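You operate a simulated robot arm through the tools that you are given. There is no shell and no other tool.

You run a simulated two-armed robot. Do the job below in one go: nothing can be reset, and whatever is moved stays where it is left.

JOB
Pick up the mug from the top of the big counter with one hand, pass it to the other hand and put it on the white table. Set down upright: mug.

Only the result counts: the job must be done as asked and must still hold three seconds after the hand-in. Knocking over, shifting, dropping, spilling or breaking anything else fails it.

ROBOT AND FRAMES
Two 7-joint arms with two-finger parallel grippers on one trunk, on a base that drives. Base frame: it is fixed to the floor where the robot stands at the start and does not move with it; the origin is under the middle of the robot, x ahead of it, y to its left, z up. Units: mm, degrees, N and s.
The left shoulder is at the start at [50, 177, 1029], the right one opposite. With the tool pointing down near the work surface each hand reaches from about 100 to 680 mm from the robot's upright axis, wherever it stands, measured 20 degrees to its own side. Places, roughly: mug [-2500, -2500, 750]; white table [600, -1200, 800]. Payload 3.43 kg a hand.
Tool frame (each hand has its own): the origin (TCP) lies between the finger pads and is the grasp point; the fingertips stand 34 mm ahead of it; z points along the fingers, y is the line along which they close. Largest opening 128 mm; finger width 24, thickness 12; the body of the gripper, 48 by 130 mm, starts 96 mm behind the TCP.
Orientation is that of the tool frame in the base frame, as [roll, pitch, yaw] about the fixed x, y, z axes, in that order (R = Rz(yaw) Ry(pitch) Rx(roll)). With the fingers straight down and closing along the base's y, the tool's x points along the base's -x, its y along +y and its z along -z.

CONTROLS
- The arms move only by the tool arm_command. It takes "left_motion", "right_motion" or both (then of equal length, played together; a hand with none holds still); each is a list of rows, each a list of 6 numbers: the shift along the base's x, y, z in mm, then the turn, a rotation vector about the base's x, y, z in degrees. In form: [[tx, ty, tz, ax, ay, az], ...]. A call has 1 to 20 rows; each row is the pose to reach, as a shift and turn from the pose commanded when the call began. "left_gripper" and "right_gripper" are, for a hand that has rows, the opening in per cent of the stroke, from 0 (shut) to 100 (fully open), set as the call begins (left out, the last holds). Rows are played at 5 a second. More than 50 mm and 8.6 degrees between two rows, or a gripper value outside its range, and nothing of the call is played. Where a pose cannot be reached the arm comes as near as it can. A force on the tool above 40 N (or 10 N above the force at the start of the call, whichever is more), or a blocked arm, ends the call early, and 0.2 s more pass. The fingers move at their own pace (about 108 mm/s each) and stop on an object; they squeeze with about 22 N. The grip force told is the motor's: it shows also when the fingers shut on nothing. Time passes only in rows, and 0.2 s behind the last, so rows that repeat a pose let the fingers close. The reply holds the time, the measured pose of the TCP, the force on the tool along the base axes, the opening and the grip force, in the units named above and with some noise, with the torque about the TCP (base axes, N m) and any sound that the robot's microphone picked up.
- Cameras (640 x 400 px; columns grow to the right, rows downward): "scene" is now at [144.8, -23.9, 1194.9]; the picture's right is [-0.13, -0.99, 0.00], its down [-0.56, 0.07, -0.82] and it looks along [0.82, -0.11, -0.57] (base axes); focal length 271 px, centre (320, 200). "left" rides on the left gripper at [76, 11, -160] in its tool frame; the picture's right is [-0.15, 0.99, 0.00], its down [-0.88, -0.13, -0.46] and it looks along [-0.45, -0.07, 0.89] (tool axes); focal length 234 px, centre (320, 200). "right" rides on the right gripper at [76, -11, -160] in its tool frame; the picture's right is [0.15, 0.99, 0.00], its down [-0.88, 0.13, -0.46] and it looks along [-0.45, 0.07, 0.89] (tool axes); focal length 234 px, centre (320, 200). There is no depth. A picture from a camera that has moved, and an enlarged one, comes with that camera's place and axes in the base frame and with its lens. The place of the scene camera against the robot may be out by one fixed shift of up to 25 mm in any direction.
- get_image(camera): a new picture of that camera. The clock stands still meanwhile.
- slide_trunk(by): slides the trunk up (or, below 0, down) by that many mm; the arms and the scene camera ride with it, the base frame stays. It gives what a move gives, with no picture.
- steer(legs): drives the robot by 1 to 6 legs, each [ahead, turn to the left] in mm and degrees, along the robot's own axes; the way and the turn of a leg run together, so that a leg with both is an arc; at most 1500 mm and 180 degrees a leg. The arms and the cameras ride along, it lands a little off, and it stops where it bumps. It gives what a move gives.
- pan_tilt(pan, tilt): turns the head with the scene camera to pan (to the left, within 80 degrees either way) and tilt (down, from -29 to 69), counted from straight ahead of the robot. It gives what a move gives.
- inspect(camera, box): a new picture of the part [left, top, right, bottom] of that camera's present view, enlarged. The clock stands still meanwhile.
- hand_in(): hands the job in; it is judged then, once.

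Nothing tells you exact positions but the pictures and the camera data. Unless the task says otherwise, let go and move clear before handing in.

The tools are called after "Request:" by a JSON object that holds its "fn" and its "kwargs". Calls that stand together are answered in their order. arm_command: Moves the arms, as the interface text tells. Its arguments: {"type":"object","properties":{"left_motion":{"type":"array","items":{"type":"array","items":{"type":"number"}}},"left_gripper":{"type":"number"},"right_motion":{"type":"array","items":{"type":"array","items":{"type":"number"}}},"right_gripper":{"type":"number"}},"required":[]} The other tools are called the same way: slide_trunk (by) slides the trunk up or down; steer (legs) drives the base; pan_tilt (pan, tilt) turns the head that bears the scene camera; get_image (camera) takes a picture; inspect (camera, box) takes an enlarged picture of a part of a camera's view; hand_in () hands the job in.

At the start:

```text
clock: 0.0
left_ee_pos: [409.4, 161.1, 903.9]
left_tool_rot: [180.0, 0.0, -179.9]
left_contact_force: [-0.2, -0.5, 0.1]
left_moment: [0.01, 0.0, -0.01]
left_finger_gap: 127.7
left_finger_force: 0.1
right_ee_pos: [457.3, -193.4, 911.6]
right_tool_rot: [180.0, 0.0, 179.9]
right_contact_force: [-0.5, -0.5, 0.3]
right_moment: [0.01, 0.01, 0.0]
right_finger_gap: 128.1
right_finger_force: 0.1
trunk travel left (down, up): [-200.0, 201.0]
robot x, y, heading: [0.3, 3.2, 0.1]
head pan, tilt: [-7.6, 34.4]
```

scene: 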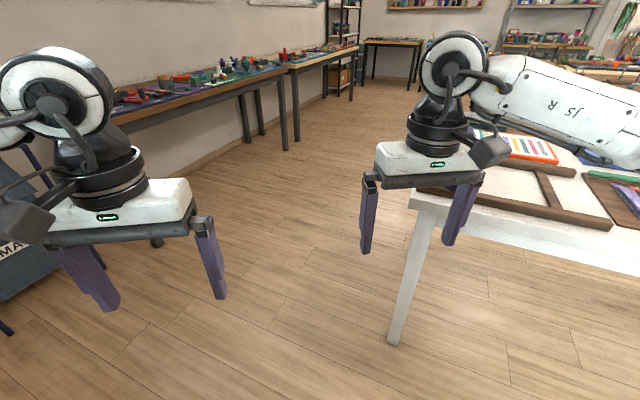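
right: 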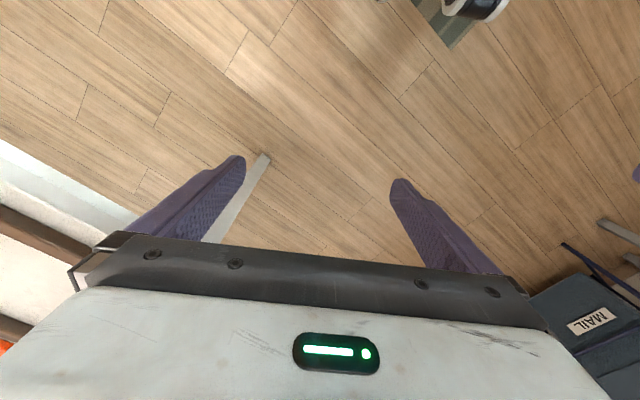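
left: 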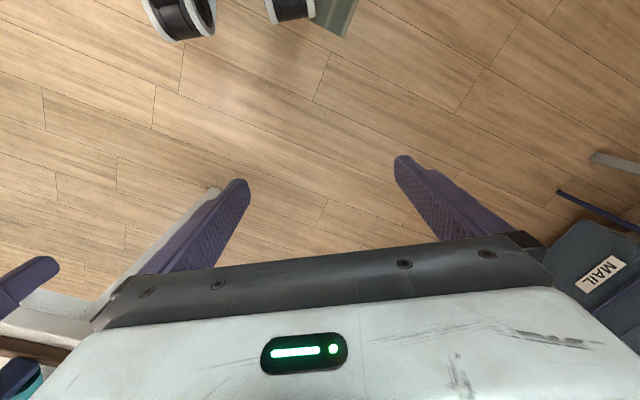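

I see both arms held out in front, with the white table ahead to the right and a long workbench on the left. The mug should be behind and to the right, so I'll first look around with the head.

Request:
{"fn": "pan_tilt", "kwargs": {"pan": -60, "tilt": 25}}

Request:
{"fn": "get_image", "kwargs": {"camera": "scene"}}

```text
clock: 1.2
left_ee_pos: [410.0, 161.3, 903.5]
left_tool_rot: [-180.0, 0.0, -179.9]
left_contact_force: [0.6, 0.4, 1.1]
left_moment: [0.05, -0.02, 0.02]
left_finger_gap: 127.7
left_finger_force: 0.1
right_ee_pos: [460.1, -192.8, 910.2]
right_tool_rot: [179.9, -0.1, 179.9]
right_contact_force: [0.4, 0.2, -0.8]
right_moment: [0.03, -0.01, 0.01]
right_finger_gap: 128.2
right_finger_force: 0.0
trunk travel left (down, up): [-200.0, 201.0]
robot x, y, heading: [-1.8, -0.1, 0.0]
head pan, tilt: [-60.0, 25.0]
```

```text
taken
camera scene: at [103.3, -92.0, 1209.8], right [-0.87, -0.5, 0.0], down [-0.21, 0.37, -0.91], along [0.45, -0.78, -0.42], focal length 271 px, centre (320, 200)
```

scene: 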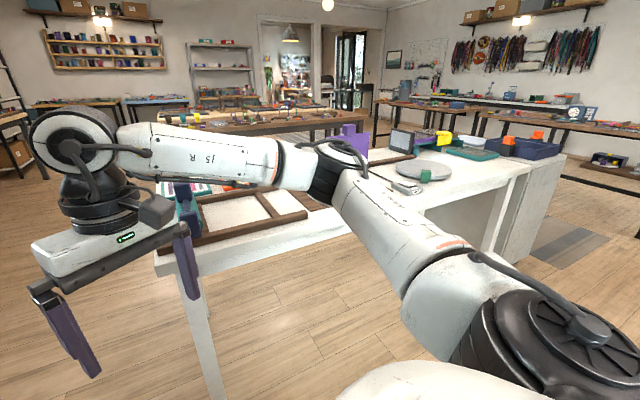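

The white table is to my right front with many things on it (frames, a round grey disc, a drawing tablet). I'll turn the robot in place towards the mug's rough direction and look around.

Request:
{"fn": "pan_tilt", "kwargs": {"pan": -80, "tilt": 20}}

Request:
{"fn": "get_image", "kwargs": {"camera": "scene"}}

Request:
{"fn": "pan_tilt", "kwargs": {"pan": 80, "tilt": 20}}

Request:
{"fn": "get_image", "kwargs": {"camera": "scene"}}

```text
clock: 2.0
left_ee_pos: [409.5, 162.4, 904.4]
left_tool_rot: [179.9, -0.1, -179.9]
left_contact_force: [0.4, -0.2, 0.3]
left_moment: [0.0, 0.01, 0.0]
left_finger_gap: 127.8
left_finger_force: 0.0
right_ee_pos: [457.7, -193.3, 911.3]
right_tool_rot: [-180.0, -0.1, 179.9]
right_contact_force: [0.4, 0.0, -0.5]
right_moment: [0.0, -0.02, 0.01]
right_finger_gap: 128.2
right_finger_force: 0.0
trunk travel left (down, up): [-200.0, 201.0]
robot x, y, heading: [-1.1, -1.9, -0.0]
head pan, tilt: [-80.0, 20.0]
```

```text
taken
camera scene: at [73.4, -103.9, 1217.8], right [-0.98, -0.17, 0.0], down [-0.06, 0.34, -0.94], along [0.16, -0.93, -0.34], focal length 271 px, centre (320, 200)
```

scene: 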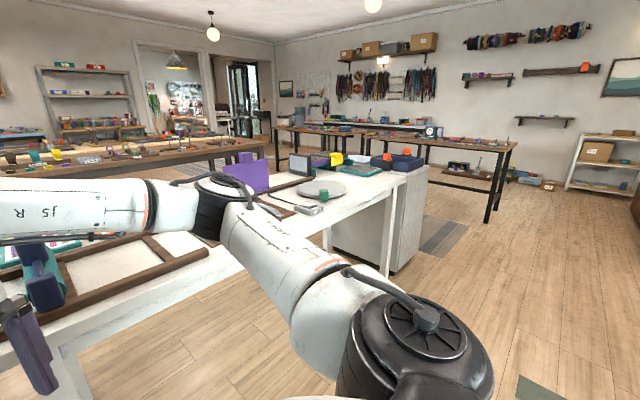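

```text
clock: 4.5
left_ee_pos: [409.2, 161.4, 903.8]
left_tool_rot: [-179.9, 0.0, -179.9]
left_contact_force: [1.1, 0.2, 0.2]
left_moment: [0.01, 0.03, -0.02]
left_finger_gap: 128.2
left_finger_force: 0.0
right_ee_pos: [458.3, -194.5, 911.7]
right_tool_rot: [-180.0, 0.1, 179.9]
right_contact_force: [0.1, -0.5, 0.1]
right_moment: [-0.01, -0.01, -0.02]
right_finger_gap: 128.0
right_finger_force: 0.0
trunk travel left (down, up): [-200.0, 201.0]
robot x, y, heading: [1.6, 1.9, 0.0]
head pan, tilt: [80.0, 20.0]
```

```text
taken
camera scene: at [73.4, 79.5, 1217.9], right [0.98, -0.17, 0.0], down [-0.06, -0.34, -0.94], along [0.16, 0.93, -0.34], focal length 271 px, centre (320, 200)
```

scene: 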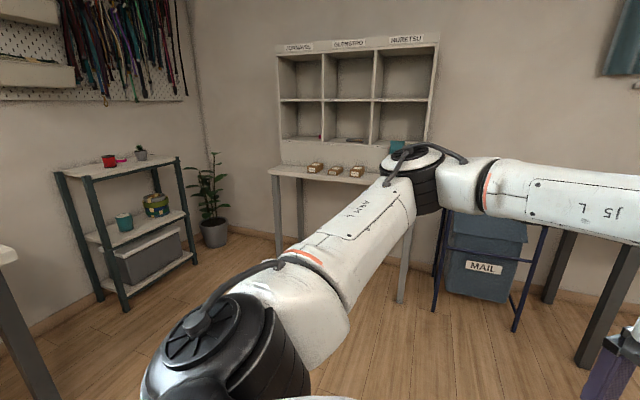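

The table's near edge is about 770 mm from the robot's axis, so turning on the spot is clear. I'll turn right by 90 degrees and look toward the mug.

Request:
{"fn": "steer", "kwargs": {"legs": [[0, -90]]}}

Request:
{"fn": "pan_tilt", "kwargs": {"pan": -30, "tilt": 15}}

Request:
{"fn": "get_image", "kwargs": {"camera": "scene"}}

Request:
{"fn": "pan_tilt", "kwargs": {"pan": -75, "tilt": 15}}

Request:
{"fn": "get_image", "kwargs": {"camera": "scene"}}

```text
clock: 8.7
left_ee_pos: [164.3, -407.9, 902.0]
left_tool_rot: [180.0, 0.0, 90.7]
left_contact_force: [0.0, 0.2, 0.1]
left_moment: [0.05, -0.02, 0.0]
left_finger_gap: 128.1
left_finger_force: 0.1
right_ee_pos: [-188.8, -460.0, 911.8]
right_tool_rot: [179.9, -0.1, 90.6]
right_contact_force: [-0.7, 0.7, 0.8]
right_moment: [0.0, -0.01, 0.06]
right_finger_gap: 127.7
right_finger_force: 0.0
trunk travel left (down, up): [-200.0, 201.0]
robot x, y, heading: [0.3, 0.3, -89.2]
head pan, tilt: [80.0, 20.0]
```

```text
clock: 10.6
left_ee_pos: [166.1, -408.8, 903.2]
left_tool_rot: [-180.0, 0.0, 90.7]
left_contact_force: [0.6, 0.3, 0.1]
left_moment: [0.02, -0.02, -0.03]
left_finger_gap: 128.1
left_finger_force: 0.1
right_ee_pos: [-189.3, -459.6, 911.5]
right_tool_rot: [180.0, 0.0, 90.6]
right_contact_force: [-0.6, 0.2, -0.8]
right_moment: [-0.01, 0.0, 0.01]
right_finger_gap: 127.8
right_finger_force: 0.1
trunk travel left (down, up): [-200.0, 201.0]
robot x, y, heading: [2.2, -1.0, -89.5]
head pan, tilt: [-30.0, 15.0]
```

```text
taken
camera scene: at [-57.8, -163.6, 1226.0], right [-0.87, 0.49, 0.0], down [0.13, 0.23, -0.97], along [-0.47, -0.84, -0.26], focal length 271 px, centre (320, 200)
```

scene: 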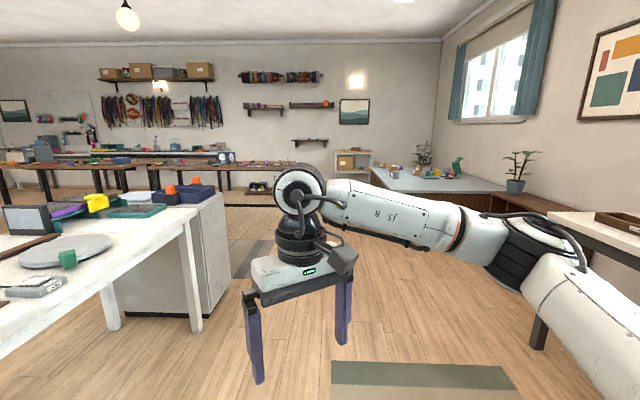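

```text
clock: 11.7
left_ee_pos: [166.9, -408.1, 902.7]
left_tool_rot: [-180.0, 0.0, 90.8]
left_contact_force: [-0.3, 0.3, -0.2]
left_moment: [-0.01, 0.01, -0.02]
left_finger_gap: 128.0
left_finger_force: 0.1
right_ee_pos: [-189.1, -460.1, 912.1]
right_tool_rot: [179.9, 0.1, 90.5]
right_contact_force: [-0.1, -1.3, -0.7]
right_moment: [-0.04, 0.03, 0.01]
right_finger_gap: 128.0
right_finger_force: 0.1
trunk travel left (down, up): [-200.0, 201.0]
robot x, y, heading: [-1.4, 0.1, -89.8]
head pan, tilt: [-75.0, 15.0]
```

```text
taken
camera scene: at [-102.0, -107.4, 1226.0], right [-0.27, 0.96, 0.0], down [0.25, 0.07, -0.97], along [-0.93, -0.26, -0.26], focal length 271 px, centre (320, 200)
```

scene: 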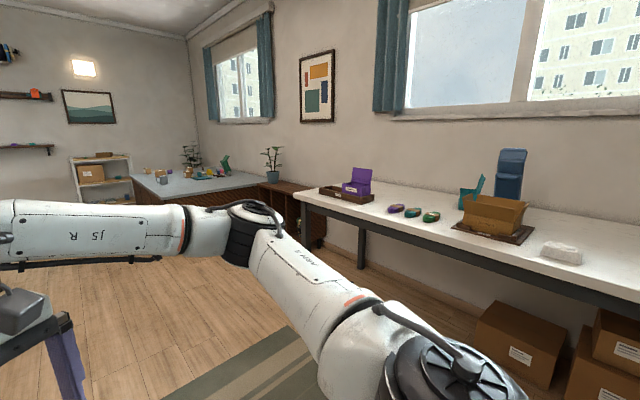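

The big counter is the grey-topped one in the far corner with several small things on it. I'll zoom on it.

Request:
{"fn": "inspect", "kwargs": {"camera": "scene", "box": [120, 130, 300, 242]}}

Request:
{"fn": "pan_tilt", "kwargs": {"pan": -45, "tilt": 20}}

Request:
{"fn": "inspect", "kwargs": {"camera": "scene", "box": [220, 100, 460, 250]}}

Request:
{"fn": "get_image", "kwargs": {"camera": "scene"}}

```text
3.56 times, centred on (210, 186) of scene
camera zoom: at [-102.0, -107.4, 1226.0], right [-0.27, 0.96, 0.0], down [0.25, 0.07, -0.97], along [-0.93, -0.26, -0.26], focal length 963 px, centre (711, 250)
```

zoom: 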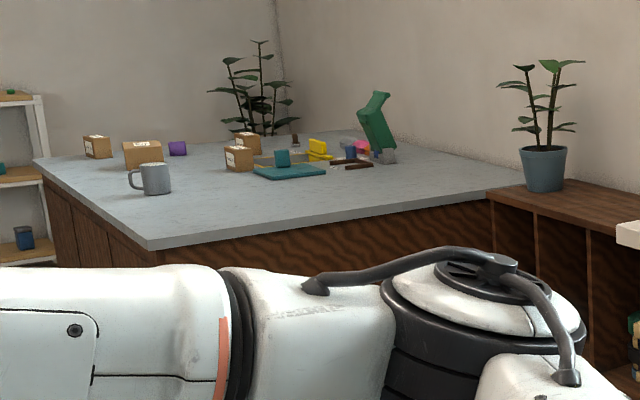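

```text
clock: 12.7
left_ee_pos: [166.2, -408.6, 905.3]
left_tool_rot: [179.9, -0.1, 90.7]
left_contact_force: [0.1, 1.0, 0.8]
left_moment: [-0.03, 0.01, 0.02]
left_finger_gap: 128.0
left_finger_force: 0.1
right_ee_pos: [-188.5, -459.7, 910.5]
right_tool_rot: [-180.0, 0.0, 90.6]
right_contact_force: [-1.2, 0.5, -0.2]
right_moment: [0.01, 0.02, 0.0]
right_finger_gap: 128.0
right_finger_force: 0.1
trunk travel left (down, up): [-200.0, 201.0]
robot x, y, heading: [2.9, 0.5, -89.2]
head pan, tilt: [-45.0, 20.0]
```

```text
2.67 times, centred on (340, 175) of scene
camera zoom: at [-77.2, -148.7, 1217.9], right [-0.71, 0.7, 0.0], down [0.24, 0.24, -0.94], along [-0.66, -0.67, -0.34], focal length 722 px, centre (267, 267)
```

zoom: 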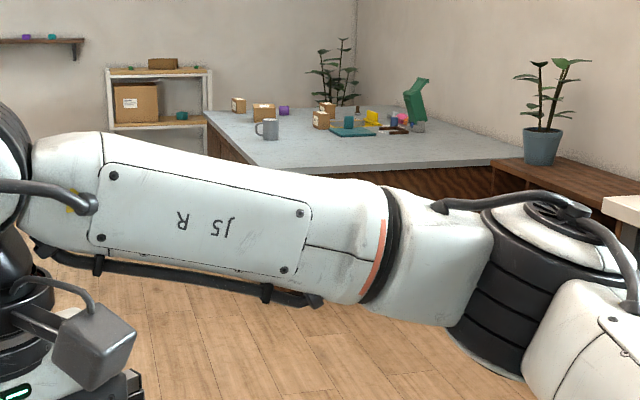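

```text
taken
camera scene: at [-77.2, -148.7, 1217.9], right [-0.71, 0.7, 0.0], down [0.24, 0.24, -0.94], along [-0.66, -0.67, -0.34], focal length 271 px, centre (320, 200)
```

scene: 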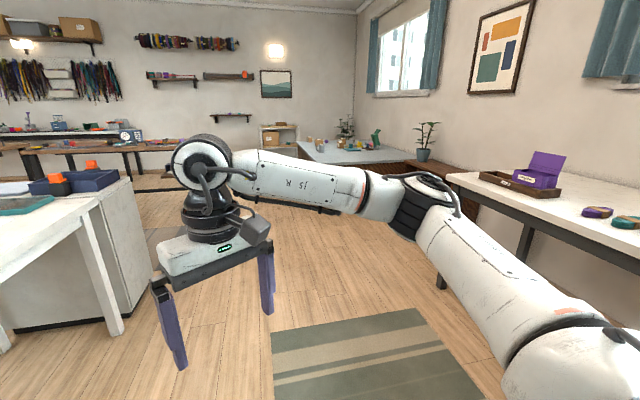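

I see a grey mug near the counter's front corner, at roughly (-2130, -2220), handle toward the aisle side. The aisle runs at about heading -123°, so I'll turn to it, raise the trunk a bit, and drive part way before measuring again.

Request:
{"fn": "slide_trunk", "kwargs": {"by": 120}}

Request:
{"fn": "steer", "kwargs": {"legs": [[0, -30]]}}

Request:
{"fn": "pan_tilt", "kwargs": {"pan": 0, "tilt": 25}}

Request:
{"fn": "get_image", "kwargs": {"camera": "scene"}}

```text
clock: 14.2
left_ee_pos: [166.3, -408.1, 1023.1]
left_tool_rot: [-180.0, 0.0, 90.7]
left_contact_force: [0.1, -0.4, -0.1]
left_moment: [-0.05, -0.01, 0.01]
left_finger_gap: 127.7
left_finger_force: 0.1
right_ee_pos: [-189.1, -459.7, 1031.0]
right_tool_rot: [180.0, 0.1, 90.6]
right_contact_force: [0.3, -0.2, 1.4]
right_moment: [-0.02, 0.04, 0.02]
right_finger_gap: 128.2
right_finger_force: 0.1
trunk travel left (down, up): [-320.0, 81.0]
robot x, y, heading: [0.5, 0.7, -89.0]
head pan, tilt: [-45.0, 20.0]
```

```text
clock: 16.0
left_ee_pos: [-57.2, -436.8, 1023.5]
left_tool_rot: [179.9, -0.1, 61.0]
left_contact_force: [0.0, -0.5, -0.7]
left_moment: [-0.02, -0.04, -0.02]
left_finger_gap: 127.9
left_finger_force: 0.1
right_ee_pos: [-392.3, -306.7, 1031.0]
right_tool_rot: [179.9, 0.0, 61.0]
right_contact_force: [-0.5, -0.8, -1.1]
right_moment: [-0.03, -0.02, 0.0]
right_finger_gap: 128.0
right_finger_force: 0.1
trunk travel left (down, up): [-320.0, 81.0]
robot x, y, heading: [-1.7, -0.9, -119.0]
head pan, tilt: [-45.0, 20.0]
```

```text
clock: 17.1
left_ee_pos: [-56.9, -436.2, 1023.0]
left_tool_rot: [180.0, 0.0, 61.0]
left_contact_force: [-0.2, -0.3, 0.2]
left_moment: [-0.03, 0.02, -0.03]
left_finger_gap: 128.2
left_finger_force: 0.1
right_ee_pos: [-390.6, -307.6, 1030.4]
right_tool_rot: [-180.0, 0.0, 60.9]
right_contact_force: [0.3, 0.0, 0.9]
right_moment: [-0.03, 0.01, -0.02]
right_finger_gap: 128.0
right_finger_force: 0.0
trunk travel left (down, up): [-320.0, 81.0]
robot x, y, heading: [-0.3, 0.1, -119.2]
head pan, tilt: [0.0, 25.0]
```

```text
taken
camera scene: at [-91.4, -154.0, 1329.8], right [-0.87, 0.48, 0.0], down [0.2, 0.37, -0.91], along [-0.44, -0.79, -0.42], focal length 271 px, centre (320, 200)
```

scene: 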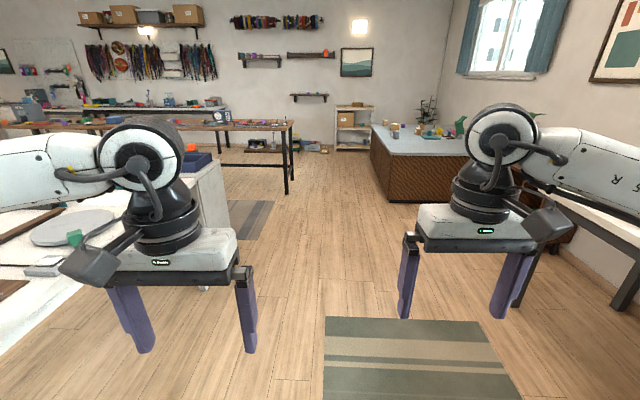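

The aisle is open and the counter stands at the right. I'll zoom in on the counter to pin down its edges.

Request:
{"fn": "inspect", "kwargs": {"camera": "scene", "box": [320, 80, 480, 220]}}

```text
2.86 times, centred on (400, 150) of scene
camera zoom: at [-91.4, -154.0, 1329.8], right [-0.87, 0.48, 0.0], down [0.2, 0.37, -0.91], along [-0.44, -0.79, -0.42], focal length 774 px, centre (91, 343)
```

zoom: 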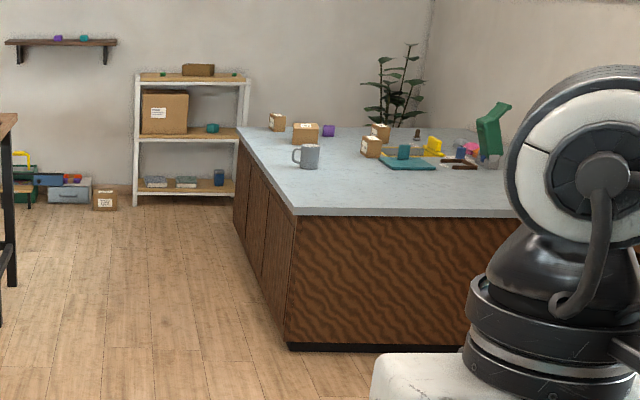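

The counter top looks lower than stated (about 560 mm) and the mug is roughly at (-2740, -2820), about 210 mm in from the aisle edge. I'll drive down the aisle toward a stand-off point beside it and recheck.

Request:
{"fn": "steer", "kwargs": {"legs": [[0, -5], [1500, 0], [900, 0]]}}

Request:
{"fn": "pan_tilt", "kwargs": {"pan": -30, "tilt": 25}}

Request:
{"fn": "get_image", "kwargs": {"camera": "scene"}}

```text
clock: 29.4
left_ee_pos: [-1407.7, -2444.4, 1024.3]
left_tool_rot: [180.0, 0.0, 56.6]
left_contact_force: [-0.5, -0.3, -0.2]
left_moment: [-0.02, -0.01, -0.01]
left_finger_gap: 127.8
left_finger_force: 0.0
right_ee_pos: [-1730.1, -2288.5, 1030.5]
right_tool_rot: [-180.0, 0.0, 56.3]
right_contact_force: [0.7, 0.1, 0.2]
right_moment: [0.0, 0.0, -0.01]
right_finger_gap: 128.1
right_finger_force: 0.0
trunk travel left (down, up): [-320.0, 81.0]
robot x, y, heading: [-1317.3, -2012.2, -123.3]
head pan, tilt: [0.0, 25.0]
```

```text
clock: 30.4
left_ee_pos: [-1407.7, -2444.2, 1023.0]
left_tool_rot: [-180.0, 0.1, 56.7]
left_contact_force: [-0.2, -1.0, -0.9]
left_moment: [-0.02, 0.01, -0.03]
left_finger_gap: 127.9
left_finger_force: 0.1
right_ee_pos: [-1730.4, -2288.4, 1030.6]
right_tool_rot: [179.9, 0.0, 56.4]
right_contact_force: [-0.1, -0.4, -0.1]
right_moment: [0.01, 0.03, 0.03]
right_finger_gap: 128.0
right_finger_force: 0.1
trunk travel left (down, up): [-320.0, 81.0]
robot x, y, heading: [-1315.2, -2011.7, -123.7]
head pan, tilt: [-30.0, 25.0]
```

```text
taken
camera scene: at [-1450.2, -2125.3, 1329.8], right [-0.45, 0.89, 0.0], down [0.38, 0.19, -0.91], along [-0.81, -0.41, -0.42], focal length 271 px, centre (320, 200)
```

scene: 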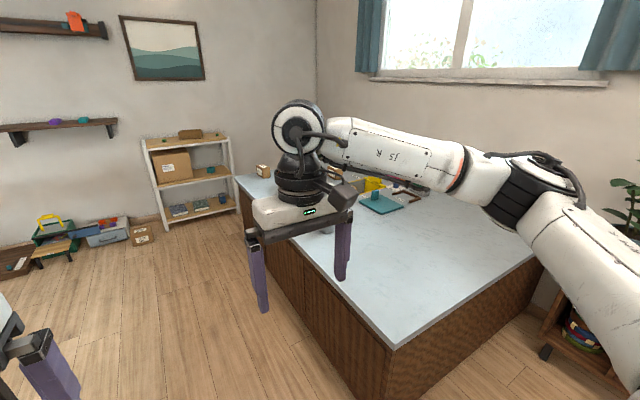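

The counter corner is near (-2040, -2180) with the top at about 580 mm. I'll drive alongside the edge and then turn to face the mug.

Request:
{"fn": "steer", "kwargs": {"legs": [[0, -6], [1330, 0], [0, -82]]}}

Request:
{"fn": "pan_tilt", "kwargs": {"pan": 0, "tilt": 45}}

Request:
{"fn": "get_image", "kwargs": {"camera": "scene"}}

Request:
{"fn": "get_image", "kwargs": {"camera": "left"}}

Request:
{"fn": "get_image", "kwargs": {"camera": "right"}}

```text
clock: 41.1
left_ee_pos: [-2600.0, -3016.0, 1023.3]
left_tool_rot: [179.9, 0.1, -28.8]
left_contact_force: [0.7, 0.5, 0.1]
left_moment: [0.01, 0.02, -0.01]
left_finger_gap: 128.0
left_finger_force: 0.0
right_ee_pos: [-2470.6, -2681.5, 1031.6]
right_tool_rot: [179.9, 0.0, -28.9]
right_contact_force: [-0.6, 0.7, 0.3]
right_moment: [-0.01, 0.01, 0.04]
right_finger_gap: 128.3
right_finger_force: 0.0
trunk travel left (down, up): [-320.0, 81.0]
robot x, y, heading: [-2163.0, -3072.0, 151.2]
head pan, tilt: [-30.0, 25.0]
```

```text
clock: 42.1
left_ee_pos: [-2600.4, -3015.6, 1024.4]
left_tool_rot: [180.0, 0.0, -28.8]
left_contact_force: [-0.1, 0.1, -0.7]
left_moment: [-0.03, -0.01, 0.04]
left_finger_gap: 128.0
left_finger_force: 0.0
right_ee_pos: [-2471.1, -2680.3, 1030.3]
right_tool_rot: [180.0, 0.0, -28.9]
right_contact_force: [-0.2, -1.0, 0.1]
right_moment: [0.01, 0.0, 0.01]
right_finger_gap: 128.0
right_finger_force: 0.0
trunk travel left (down, up): [-320.0, 81.0]
robot x, y, heading: [-2167.2, -3070.2, 151.1]
head pan, tilt: [0.0, 45.0]
```

```text
taken
camera scene: at [-2309.5, -3011.3, 1299.2], right [0.48, 0.88, 0.0], down [0.62, -0.34, -0.71], along [-0.62, 0.34, -0.71], focal length 271 px, centre (320, 200)
```

scene: 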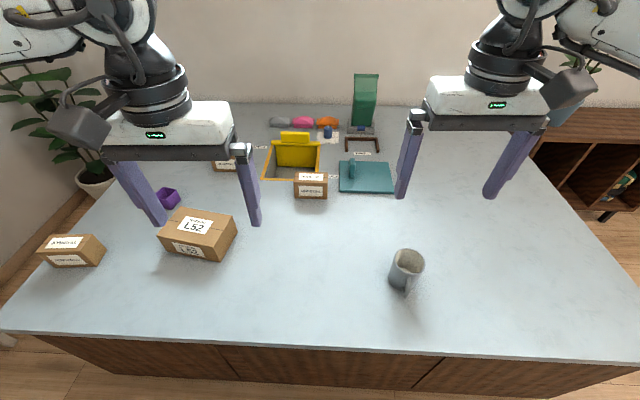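

```text
taken
camera left: at [-2539.4, -3062.3, 1183.2], right [-0.6, -0.8, 0.0], down [-0.71, 0.54, 0.46], along [-0.36, 0.28, -0.89], focal length 234 px, centre (320, 200)
```

left: 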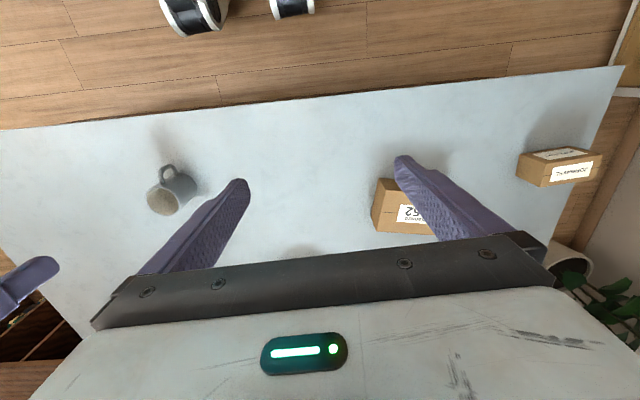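

```text
taken
camera right: at [-2399.9, -2708.3, 1190.3], right [-0.35, -0.94, 0.0], down [-0.83, 0.31, 0.46], along [-0.43, 0.16, -0.89], focal length 234 px, centre (320, 200)
```

right: 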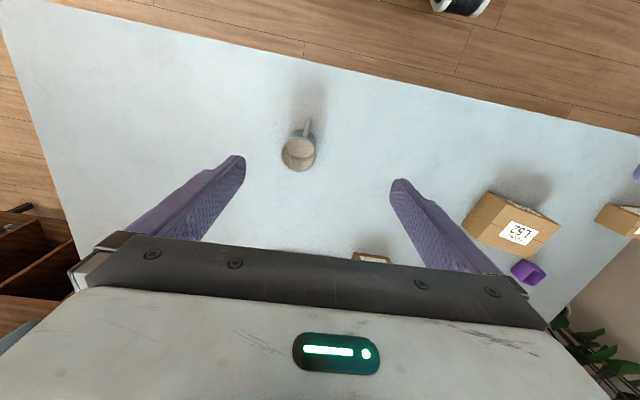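

The mug stands alone in the open part of the counter, handle toward the robot, with boxes well to its left. I'll zoom in from all three cameras to measure it.

Request:
{"fn": "inspect", "kwargs": {"camera": "scene", "box": [360, 225, 460, 315]}}

Request:
{"fn": "inspect", "kwargs": {"camera": "left", "box": [120, 120, 240, 240]}}

Request:
{"fn": "inspect", "kwargs": {"camera": "right", "box": [240, 80, 360, 200]}}

```text
4.44 times, centred on (410, 270) of scene
camera zoom: at [-2309.5, -3011.3, 1299.2], right [0.48, 0.88, 0.0], down [0.62, -0.34, -0.71], along [-0.62, 0.34, -0.71], focal length 1204 px, centre (-80, -111)
```

zoom: 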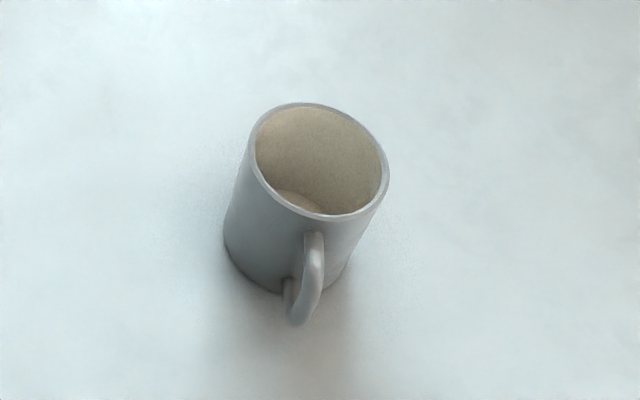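

```text
3.33 times, centred on (180, 180) of left
camera zoom: at [-2539.4, -3062.3, 1183.2], right [-0.6, -0.8, 0.0], down [-0.71, 0.54, 0.46], along [-0.36, 0.28, -0.89], focal length 781 px, centre (787, 267)
```

zoom: 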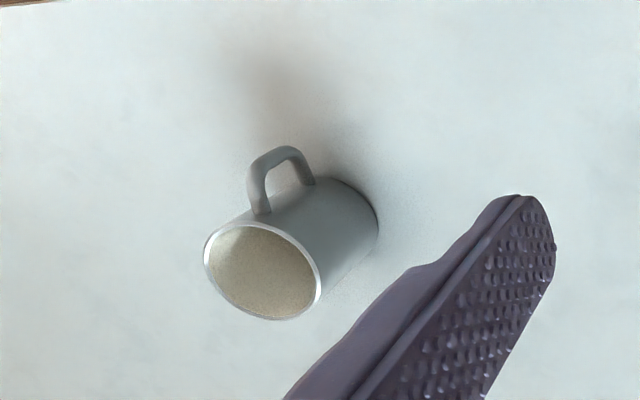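

```text
3.33 times, centred on (300, 140) of right
camera zoom: at [-2399.9, -2708.3, 1190.3], right [-0.35, -0.94, 0.0], down [-0.83, 0.31, 0.46], along [-0.43, 0.16, -0.89], focal length 781 px, centre (387, 400)
```

zoom: 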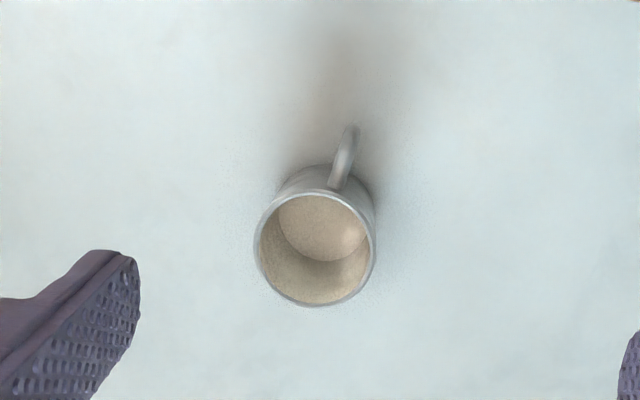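

The mug is empty: rim centre triangulates to about (-2517, -2615, 696), about 79 mm across and 95 mm tall, on a counter at about z = 601, with the handle pointing to the robot. The right hand will pick it from above near the rim; first I lower the trunk and move the right hand over it.

Request:
{"fn": "slide_trunk", "kwargs": {"by": -200}}

Request:
{"fn": "arm_command", "kwargs": {"right_motion": [[-12, 16, 0, 0, 0, 0], [-24, 33, 0, 0, 0, 0], [-36, 50, 0, 0, 0, 0], [-46, 65, 0, 0, 0, 0], [-46, 65, 0, 0, 0, 0]], "right_gripper": 100}}

Request:
{"fn": "get_image", "kwargs": {"camera": "right"}}

Request:
{"fn": "get_image", "kwargs": {"camera": "scene"}}

```text
clock: 44.3
left_ee_pos: [-2601.1, -3017.1, 823.7]
left_tool_rot: [180.0, 0.1, -28.8]
left_contact_force: [0.8, 0.0, -0.2]
left_moment: [-0.02, 0.0, -0.01]
left_finger_gap: 127.9
left_finger_force: 0.1
right_ee_pos: [-2473.2, -2679.9, 831.8]
right_tool_rot: [180.0, -0.1, -28.9]
right_contact_force: [0.0, -0.1, 0.3]
right_moment: [0.0, 0.0, 0.0]
right_finger_gap: 127.9
right_finger_force: 0.1
trunk travel left (down, up): [-120.0, 281.0]
robot x, y, heading: [-2165.6, -3074.1, 151.1]
head pan, tilt: [0.0, 45.0]
```

```text
clock: 45.5
left_ee_pos: [-2600.2, -3017.5, 823.1]
left_tool_rot: [180.0, 0.0, -28.8]
left_contact_force: [0.5, 0.0, -0.1]
left_moment: [0.02, -0.02, 0.03]
left_finger_gap: 127.8
left_finger_force: 0.1
right_ee_pos: [-2516.9, -2617.5, 830.7]
right_tool_rot: [180.0, 0.0, -28.8]
right_contact_force: [-1.0, 0.3, 0.4]
right_moment: [0.02, -0.02, -0.03]
right_finger_gap: 128.1
right_finger_force: 0.0
trunk travel left (down, up): [-120.0, 281.0]
robot x, y, heading: [-2165.9, -3069.0, 151.1]
head pan, tilt: [0.0, 45.0]
```

```text
taken
camera right: at [-2445.4, -2644.1, 990.1], right [-0.35, -0.94, 0.0], down [-0.83, 0.31, 0.46], along [-0.43, 0.16, -0.89], focal length 234 px, centre (320, 200)
```

right: 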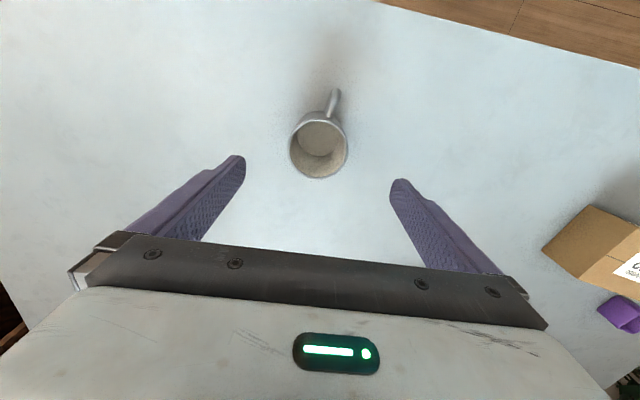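

```text
taken
camera scene: at [-2309.6, -3011.3, 1099.2], right [0.48, 0.88, 0.0], down [0.62, -0.34, -0.71], along [-0.62, 0.34, -0.71], focal length 271 px, centre (320, 200)
```

scene: 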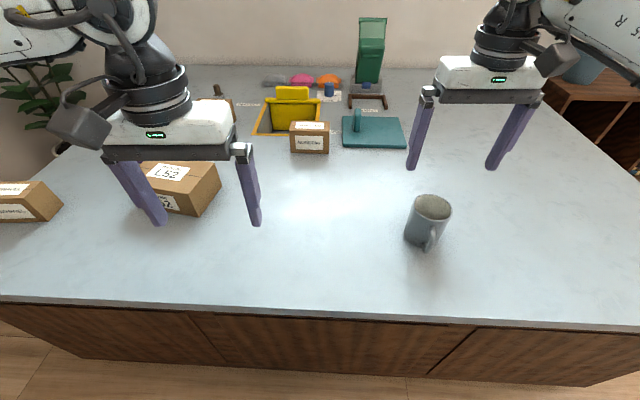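

The hand is now almost directly over the mug. I'll zoom to verify the rim centre before going down.

Request:
{"fn": "inspect", "kwargs": {"camera": "right", "box": [270, 70, 370, 190]}}

Request:
{"fn": "inspect", "kwargs": {"camera": "scene", "box": [370, 170, 490, 270]}}

```text
3.33 times, centred on (320, 130) of right
camera zoom: at [-2445.4, -2644.1, 990.1], right [-0.35, -0.94, 0.0], down [-0.83, 0.31, 0.46], along [-0.43, 0.16, -0.89], focal length 781 px, centre (320, 433)
```

zoom: 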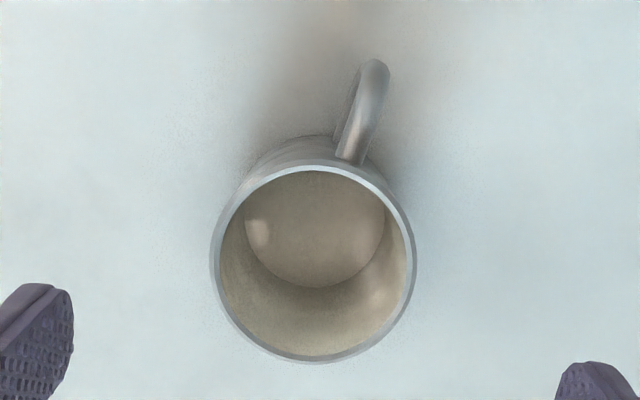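

```text
4.00 times, centred on (430, 220) of scene
camera zoom: at [-2309.6, -3011.3, 1099.2], right [0.48, 0.88, 0.0], down [0.62, -0.34, -0.71], along [-0.62, 0.34, -0.71], focal length 1083 px, centre (-120, 120)
```

zoom: 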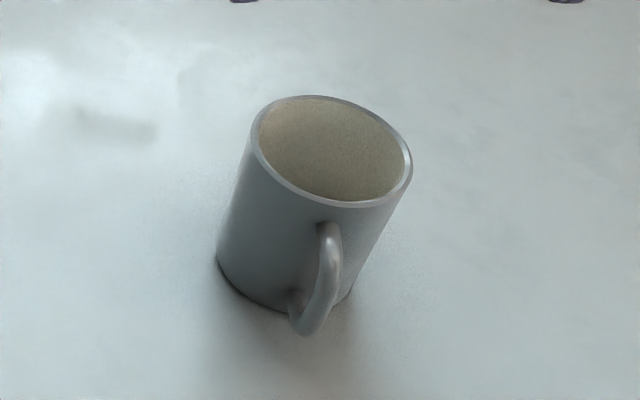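

The rim centre confirms at (-2516.5, -2615.6), directly under the tool. I'll descend so the fingertips reach about 38 mm below the rim, then close.

Request:
{"fn": "arm_command", "kwargs": {"right_motion": [[0, 1, -30, 0, 0, 0], [0, 1, -60, 0, 0, 0], [0, 1, -85, 0, 0, 0], [0, 1, -105, 0, 0, 0], [0, 1, -122, 0, 0, 0], [0, 1, -138, 0, 0, 0], [0, 1, -138, 0, 0, 0]], "right_gripper": 100}}

Request:
{"fn": "get_image", "kwargs": {"camera": "scene"}}

Request:
{"fn": "get_image", "kwargs": {"camera": "right"}}

```text
clock: 47.1
left_ee_pos: [-2600.3, -3016.2, 823.3]
left_tool_rot: [-180.0, 0.0, -28.7]
left_contact_force: [0.2, -0.9, -0.1]
left_moment: [0.01, 0.01, 0.01]
left_finger_gap: 128.0
left_finger_force: 0.0
right_ee_pos: [-2516.8, -2615.3, 692.9]
right_tool_rot: [180.0, 0.0, -29.1]
right_contact_force: [0.8, 0.2, 1.1]
right_moment: [-0.01, 0.04, 0.03]
right_finger_gap: 127.8
right_finger_force: 0.1
trunk travel left (down, up): [-120.0, 281.0]
robot x, y, heading: [-2162.6, -3069.5, 151.4]
head pan, tilt: [0.0, 45.0]
```

```text
taken
camera scene: at [-2309.6, -3011.3, 1099.2], right [0.48, 0.88, 0.0], down [0.62, -0.34, -0.71], along [-0.62, 0.34, -0.71], focal length 271 px, centre (320, 200)
```

scene: 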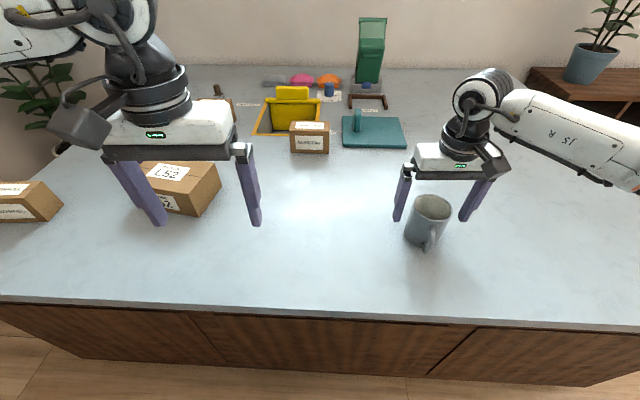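

```text
taken
camera right: at [-2444.6, -2642.4, 852.1], right [-0.35, -0.94, 0.0], down [-0.83, 0.31, 0.46], along [-0.43, 0.16, -0.89], focal length 234 px, centre (320, 200)
```

right: 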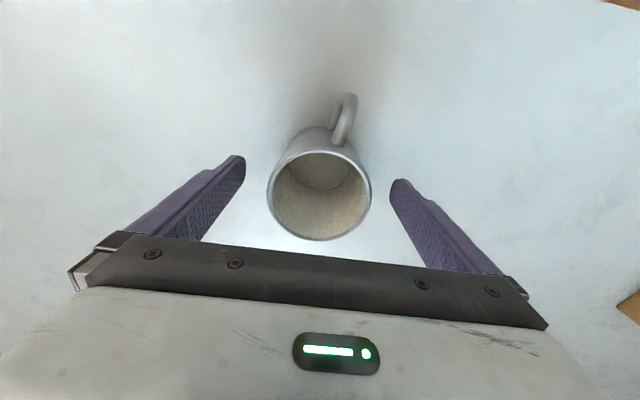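

The mug rim sits centred between the fingers. I'll close the right gripper.

Request:
{"fn": "arm_command", "kwargs": {"right_motion": [[0, 0, 0, 0, 0, 0], [0, 0, 0, 0, 0, 0], [0, 0, 0, 0, 0, 0], [0, 0, 0, 0, 0, 0], [0, 0, 0, 0, 0, 0]], "right_gripper": 0}}

Request:
{"fn": "inspect", "kwargs": {"camera": "scene", "box": [370, 130, 530, 270]}}

Request:
{"fn": "get_image", "kwargs": {"camera": "right"}}

```text
clock: 48.3
left_ee_pos: [-2600.8, -3016.1, 823.9]
left_tool_rot: [180.0, 0.0, -28.9]
left_contact_force: [-0.2, 0.8, -0.2]
left_moment: [0.0, 0.01, -0.04]
left_finger_gap: 128.0
left_finger_force: 0.0
right_ee_pos: [-2517.9, -2614.4, 693.1]
right_tool_rot: [-180.0, 0.1, -28.9]
right_contact_force: [0.1, 0.4, -0.4]
right_moment: [0.02, 0.03, -0.01]
right_finger_gap: 79.2
right_finger_force: 22.1
trunk travel left (down, up): [-120.0, 281.0]
robot x, y, heading: [-2163.5, -3070.7, 151.1]
head pan, tilt: [0.0, 45.0]
```

```text
2.86 times, centred on (450, 200) of scene
camera zoom: at [-2309.6, -3011.2, 1099.2], right [0.48, 0.88, 0.0], down [0.62, -0.34, -0.71], along [-0.62, 0.34, -0.71], focal length 774 px, centre (-51, 200)
```

zoom: 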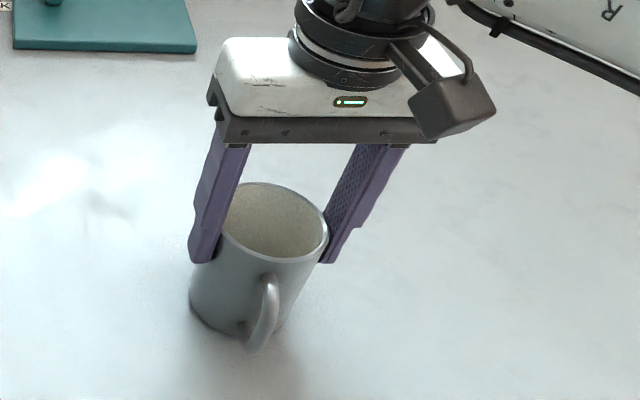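

```text
taken
camera right: at [-2444.6, -2642.4, 852.3], right [-0.35, -0.94, 0.0], down [-0.83, 0.31, 0.46], along [-0.43, 0.16, -0.89], focal length 234 px, centre (320, 200)
```

right: 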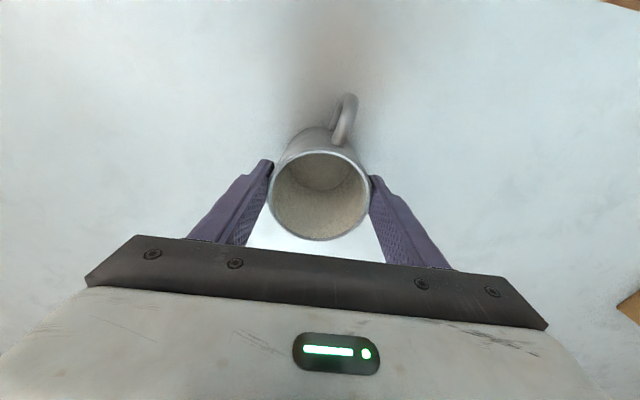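

The grip is firm (79 mm gap, 22 N). I'll lift the mug straight up.

Request:
{"fn": "arm_command", "kwargs": {"right_motion": [[0, 0, 10, 0, 0, 0], [0, 0, 25, 0, 0, 0], [0, 0, 50, 0, 0, 0], [0, 0, 80, 0, 0, 0], [0, 0, 110, 0, 0, 0], [0, 0, 140, 0, 0, 0], [0, 0, 140, 0, 0, 0]], "right_gripper": 0}}

Request:
{"fn": "get_image", "kwargs": {"camera": "scene"}}

Request:
{"fn": "get_image", "kwargs": {"camera": "right"}}

```text
clock: 49.9
left_ee_pos: [-2601.2, -3016.3, 823.4]
left_tool_rot: [180.0, 0.0, -28.8]
left_contact_force: [0.6, -0.6, -0.2]
left_moment: [-0.02, -0.01, 0.0]
left_finger_gap: 127.8
left_finger_force: 0.0
right_ee_pos: [-2518.1, -2616.2, 833.7]
right_tool_rot: [180.0, 0.0, -29.1]
right_contact_force: [0.7, -0.1, -2.6]
right_moment: [0.02, 0.02, -0.01]
right_finger_gap: 79.2
right_finger_force: 22.0
trunk travel left (down, up): [-120.0, 281.0]
robot x, y, heading: [-2166.5, -3071.7, 151.4]
head pan, tilt: [0.0, 45.0]
```

```text
taken
camera scene: at [-2309.7, -3011.2, 1099.1], right [0.48, 0.88, 0.0], down [0.62, -0.34, -0.71], along [-0.62, 0.34, -0.71], focal length 271 px, centre (320, 200)
```

scene: 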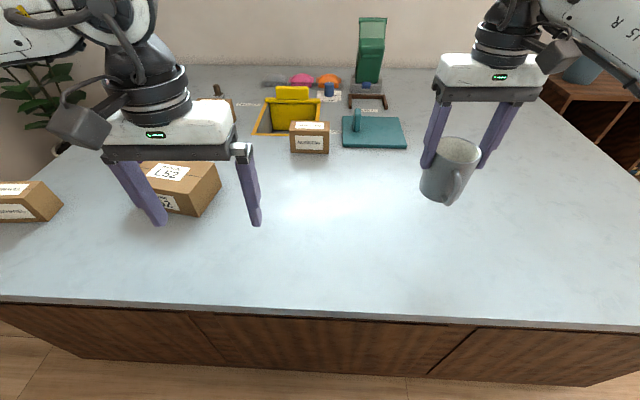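

```text
taken
camera right: at [-2446.0, -2643.7, 992.8], right [-0.35, -0.94, 0.0], down [-0.83, 0.31, 0.46], along [-0.43, 0.16, -0.89], focal length 234 px, centre (320, 200)
```

right: 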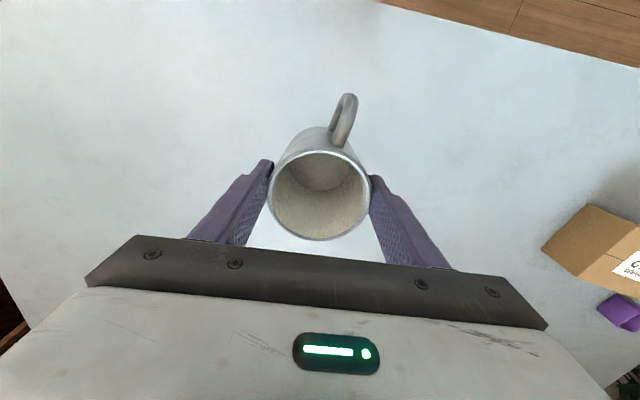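

The mug is held upright by the right hand. Next I'll bring the left hand forward and pitch it to point forward and 30° below the horizontal, so it can take the mug low on its body.

Request:
{"fn": "arm_command", "kwargs": {"left_motion": [[-14.5, 2.4, 5, 3.61, 6.57, 0], [-29, 4.8, 10, 7.23, 13.14, 0], [-43.5, 7.2, 15, 10.84, 19.72, 0], [-58, 9.6, 20, 14.45, 26.29, 0], [-72.5, 12.1, 25, 18.07, 32.86, 0], [-87, 14.5, 30, 21.68, 39.43, 0], [-101.5, 16.9, 35, 25.29, 46.01, 0], [-116, 19.3, 40, 28.91, 52.58, 0], [-116, 19.3, 40, 28.91, 52.58, 0]], "left_gripper": 100}}

Request:
{"fn": "get_image", "kwargs": {"camera": "scene"}}

```text
clock: 51.9
left_ee_pos: [-2718.4, -2995.1, 863.8]
left_tool_rot: [180.0, 60.1, -28.9]
left_contact_force: [-0.2, 0.0, -0.2]
left_moment: [-0.01, -0.01, -0.01]
left_finger_gap: 128.1
left_finger_force: 0.1
right_ee_pos: [-2517.9, -2617.2, 833.8]
right_tool_rot: [180.0, 0.0, -29.0]
right_contact_force: [-0.7, 0.2, -2.9]
right_moment: [-0.02, -0.04, -0.01]
right_finger_gap: 79.3
right_finger_force: 22.0
trunk travel left (down, up): [-120.0, 281.0]
robot x, y, heading: [-2163.0, -3071.4, 151.2]
head pan, tilt: [0.0, 45.0]
```

```text
taken
camera scene: at [-2309.7, -3011.2, 1099.1], right [0.48, 0.88, 0.0], down [0.62, -0.34, -0.71], along [-0.62, 0.34, -0.71], focal length 271 px, centre (320, 200)
```

scene: 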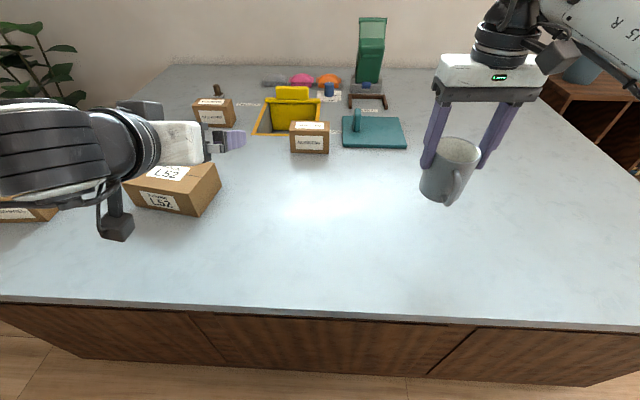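

The left hand is pitched as planned and clear. Now I'll swing the right hand with the mug to the middle in front of the robot, turning it 30° to the right, while the left hand also yaws 30° to the right.

Request:
{"fn": "arm_command", "kwargs": {"right_motion": [[-20, -32.6, 0, 0, 0, -5], [-40, -65.1, 0, 0, 0, -10], [-60, -97.7, 0, 0, 0, -15], [-80, -130.3, 0, 0, 0, -20], [-100, -162.8, 0, 0, 0, -25], [-120, -195.4, 0, 0, 0, -30], [-120, -195.4, 0, 0, 0, -30]], "right_gripper": 0, "left_motion": [[0, 0, 0, 0, 0, -5], [0, 0, 0, 0, 0, -10], [0, 0, 0, 0, 0, -15], [0, 0, 0, 0, 0, -20], [0, 0, 0, 0, 0, -25], [0, 0, 0, 0, 0, -30], [0, 0, 0, 0, 0, -30]], "left_gripper": 100}}

Request:
{"fn": "get_image", "kwargs": {"camera": "scene"}}

Request:
{"fn": "get_image", "kwargs": {"camera": "left"}}

```text
clock: 53.5
left_ee_pos: [-2717.0, -2997.0, 863.4]
left_tool_rot: [-179.9, 60.2, -58.8]
left_contact_force: [-0.9, -0.9, -0.2]
left_moment: [0.0, 0.05, 0.01]
left_finger_gap: 127.8
left_finger_force: 0.0
right_ee_pos: [-2637.9, -2813.1, 833.7]
right_tool_rot: [180.0, -0.1, -59.0]
right_contact_force: [0.4, -0.1, -2.9]
right_moment: [0.02, 0.04, 0.02]
right_finger_gap: 79.3
right_finger_force: 22.0
trunk travel left (down, up): [-120.0, 281.0]
robot x, y, heading: [-2165.8, -3074.5, 151.2]
head pan, tilt: [0.0, 45.0]
```

```text
taken
camera scene: at [-2309.8, -3011.3, 1099.1], right [0.48, 0.88, 0.0], down [0.62, -0.34, -0.71], along [-0.62, 0.34, -0.71], focal length 271 px, centre (320, 200)
```

scene: 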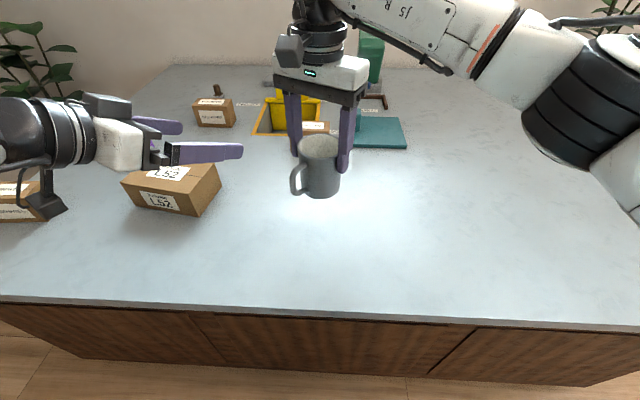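

```text
taken
camera left: at [-2635.4, -3153.0, 877.6], right [-0.88, -0.45, 0.13], down [0.09, 0.11, 0.99], along [-0.46, 0.89, -0.05], focal length 234 px, centre (320, 200)
```

left: 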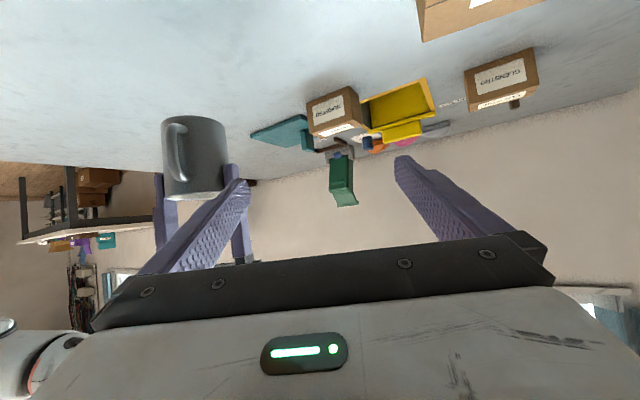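

The right hand now holds the mug in the middle with its handle toward the left hand. I'll zoom with the left camera to check the mug's height before approaching.

Request:
{"fn": "inspect", "kwargs": {"camera": "left", "box": [130, 90, 270, 230]}}

Request:
{"fn": "inspect", "kwargs": {"camera": "scene", "box": [240, 20, 420, 220]}}

```text
2.86 times, centred on (200, 160) of left
camera zoom: at [-2635.4, -3153.0, 877.6], right [-0.88, -0.45, 0.13], down [0.09, 0.11, 0.99], along [-0.46, 0.89, -0.05], focal length 669 px, centre (663, 314)
```

zoom: 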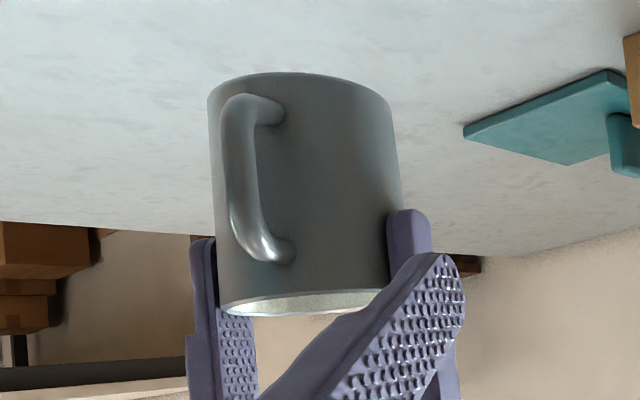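

```text
2.00 times, centred on (330, 120) of scene
camera zoom: at [-2309.8, -3011.3, 1099.1], right [0.48, 0.88, 0.0], down [0.62, -0.34, -0.71], along [-0.62, 0.34, -0.71], focal length 542 px, centre (300, 360)
```

zoom: 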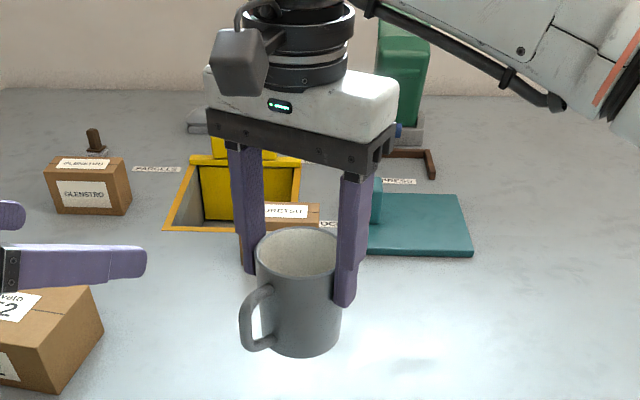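

The mug's base measures at about z = 743 and the right fingertips end about 57 mm above it, leaving room for the left fingers underneath. I'll move the right hand 30 mm further forward and bring the left hand to a stand-off pose behind the handle.

Request:
{"fn": "arm_command", "kwargs": {"right_motion": [[-8.8, 4.8, 0, 0, 0, 0], [-17.5, 9.7, 0, 0, 0, 0], [-26.3, 14.5, 0, 0, 0, 0], [-26.3, 14.5, 0, 0, 0, 0], [-26.3, 14.5, 0, 0, 0, 0], [-26.3, 14.5, 0, 0, 0, 0]], "right_gripper": 0, "left_motion": [[23.5, 18.3, -4.1, 0, 0, 0], [47, 36.6, -8.2, 0, 0, 0], [70.4, 55, -12.2, 0, 0, 0], [93.9, 73.3, -16.3, 0, 0, 0], [117.4, 91.6, -20.4, 0, 0, 0], [117.4, 91.6, -20.4, 0, 0, 0]], "left_gripper": 100}}

Request:
{"fn": "get_image", "kwargs": {"camera": "scene"}}

Request:
{"fn": "get_image", "kwargs": {"camera": "left"}}

```text
clock: 54.9
left_ee_pos: [-2599.4, -2905.1, 843.2]
left_tool_rot: [180.0, 59.9, -59.0]
left_contact_force: [1.0, 0.1, 0.3]
left_moment: [0.01, 0.0, -0.02]
left_finger_gap: 128.1
left_finger_force: 0.0
right_ee_pos: [-2664.4, -2796.9, 832.8]
right_tool_rot: [-179.9, 0.1, -59.0]
right_contact_force: [0.1, 0.2, -3.1]
right_moment: [0.01, -0.04, 0.0]
right_finger_gap: 79.3
right_finger_force: 22.2
trunk travel left (down, up): [-120.0, 281.0]
robot x, y, heading: [-2164.7, -3071.3, 151.0]
head pan, tilt: [0.0, 45.0]
```

```text
taken
camera scene: at [-2309.8, -3011.2, 1099.1], right [0.48, 0.88, 0.0], down [0.62, -0.34, -0.71], along [-0.62, 0.34, -0.71], focal length 271 px, centre (320, 200)
```

scene: 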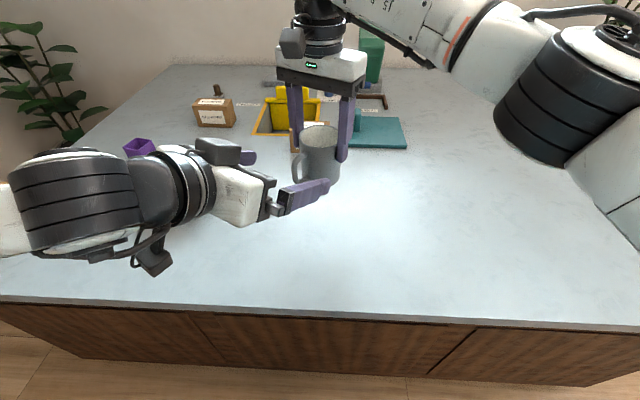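

```text
taken
camera left: at [-2518.1, -3061.5, 856.6], right [-0.88, -0.45, 0.13], down [0.09, 0.11, 0.99], along [-0.46, 0.89, -0.05], focal length 234 px, centre (320, 200)
```

left: 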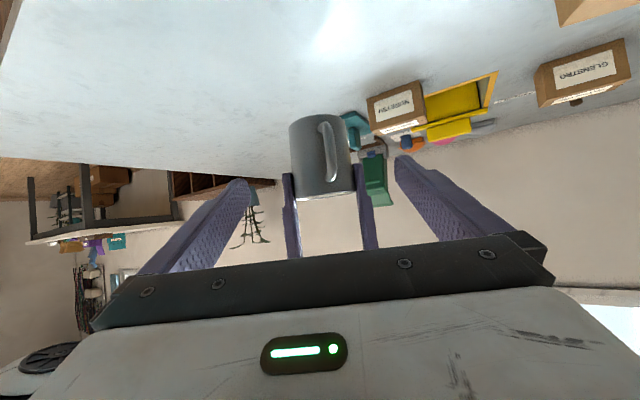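

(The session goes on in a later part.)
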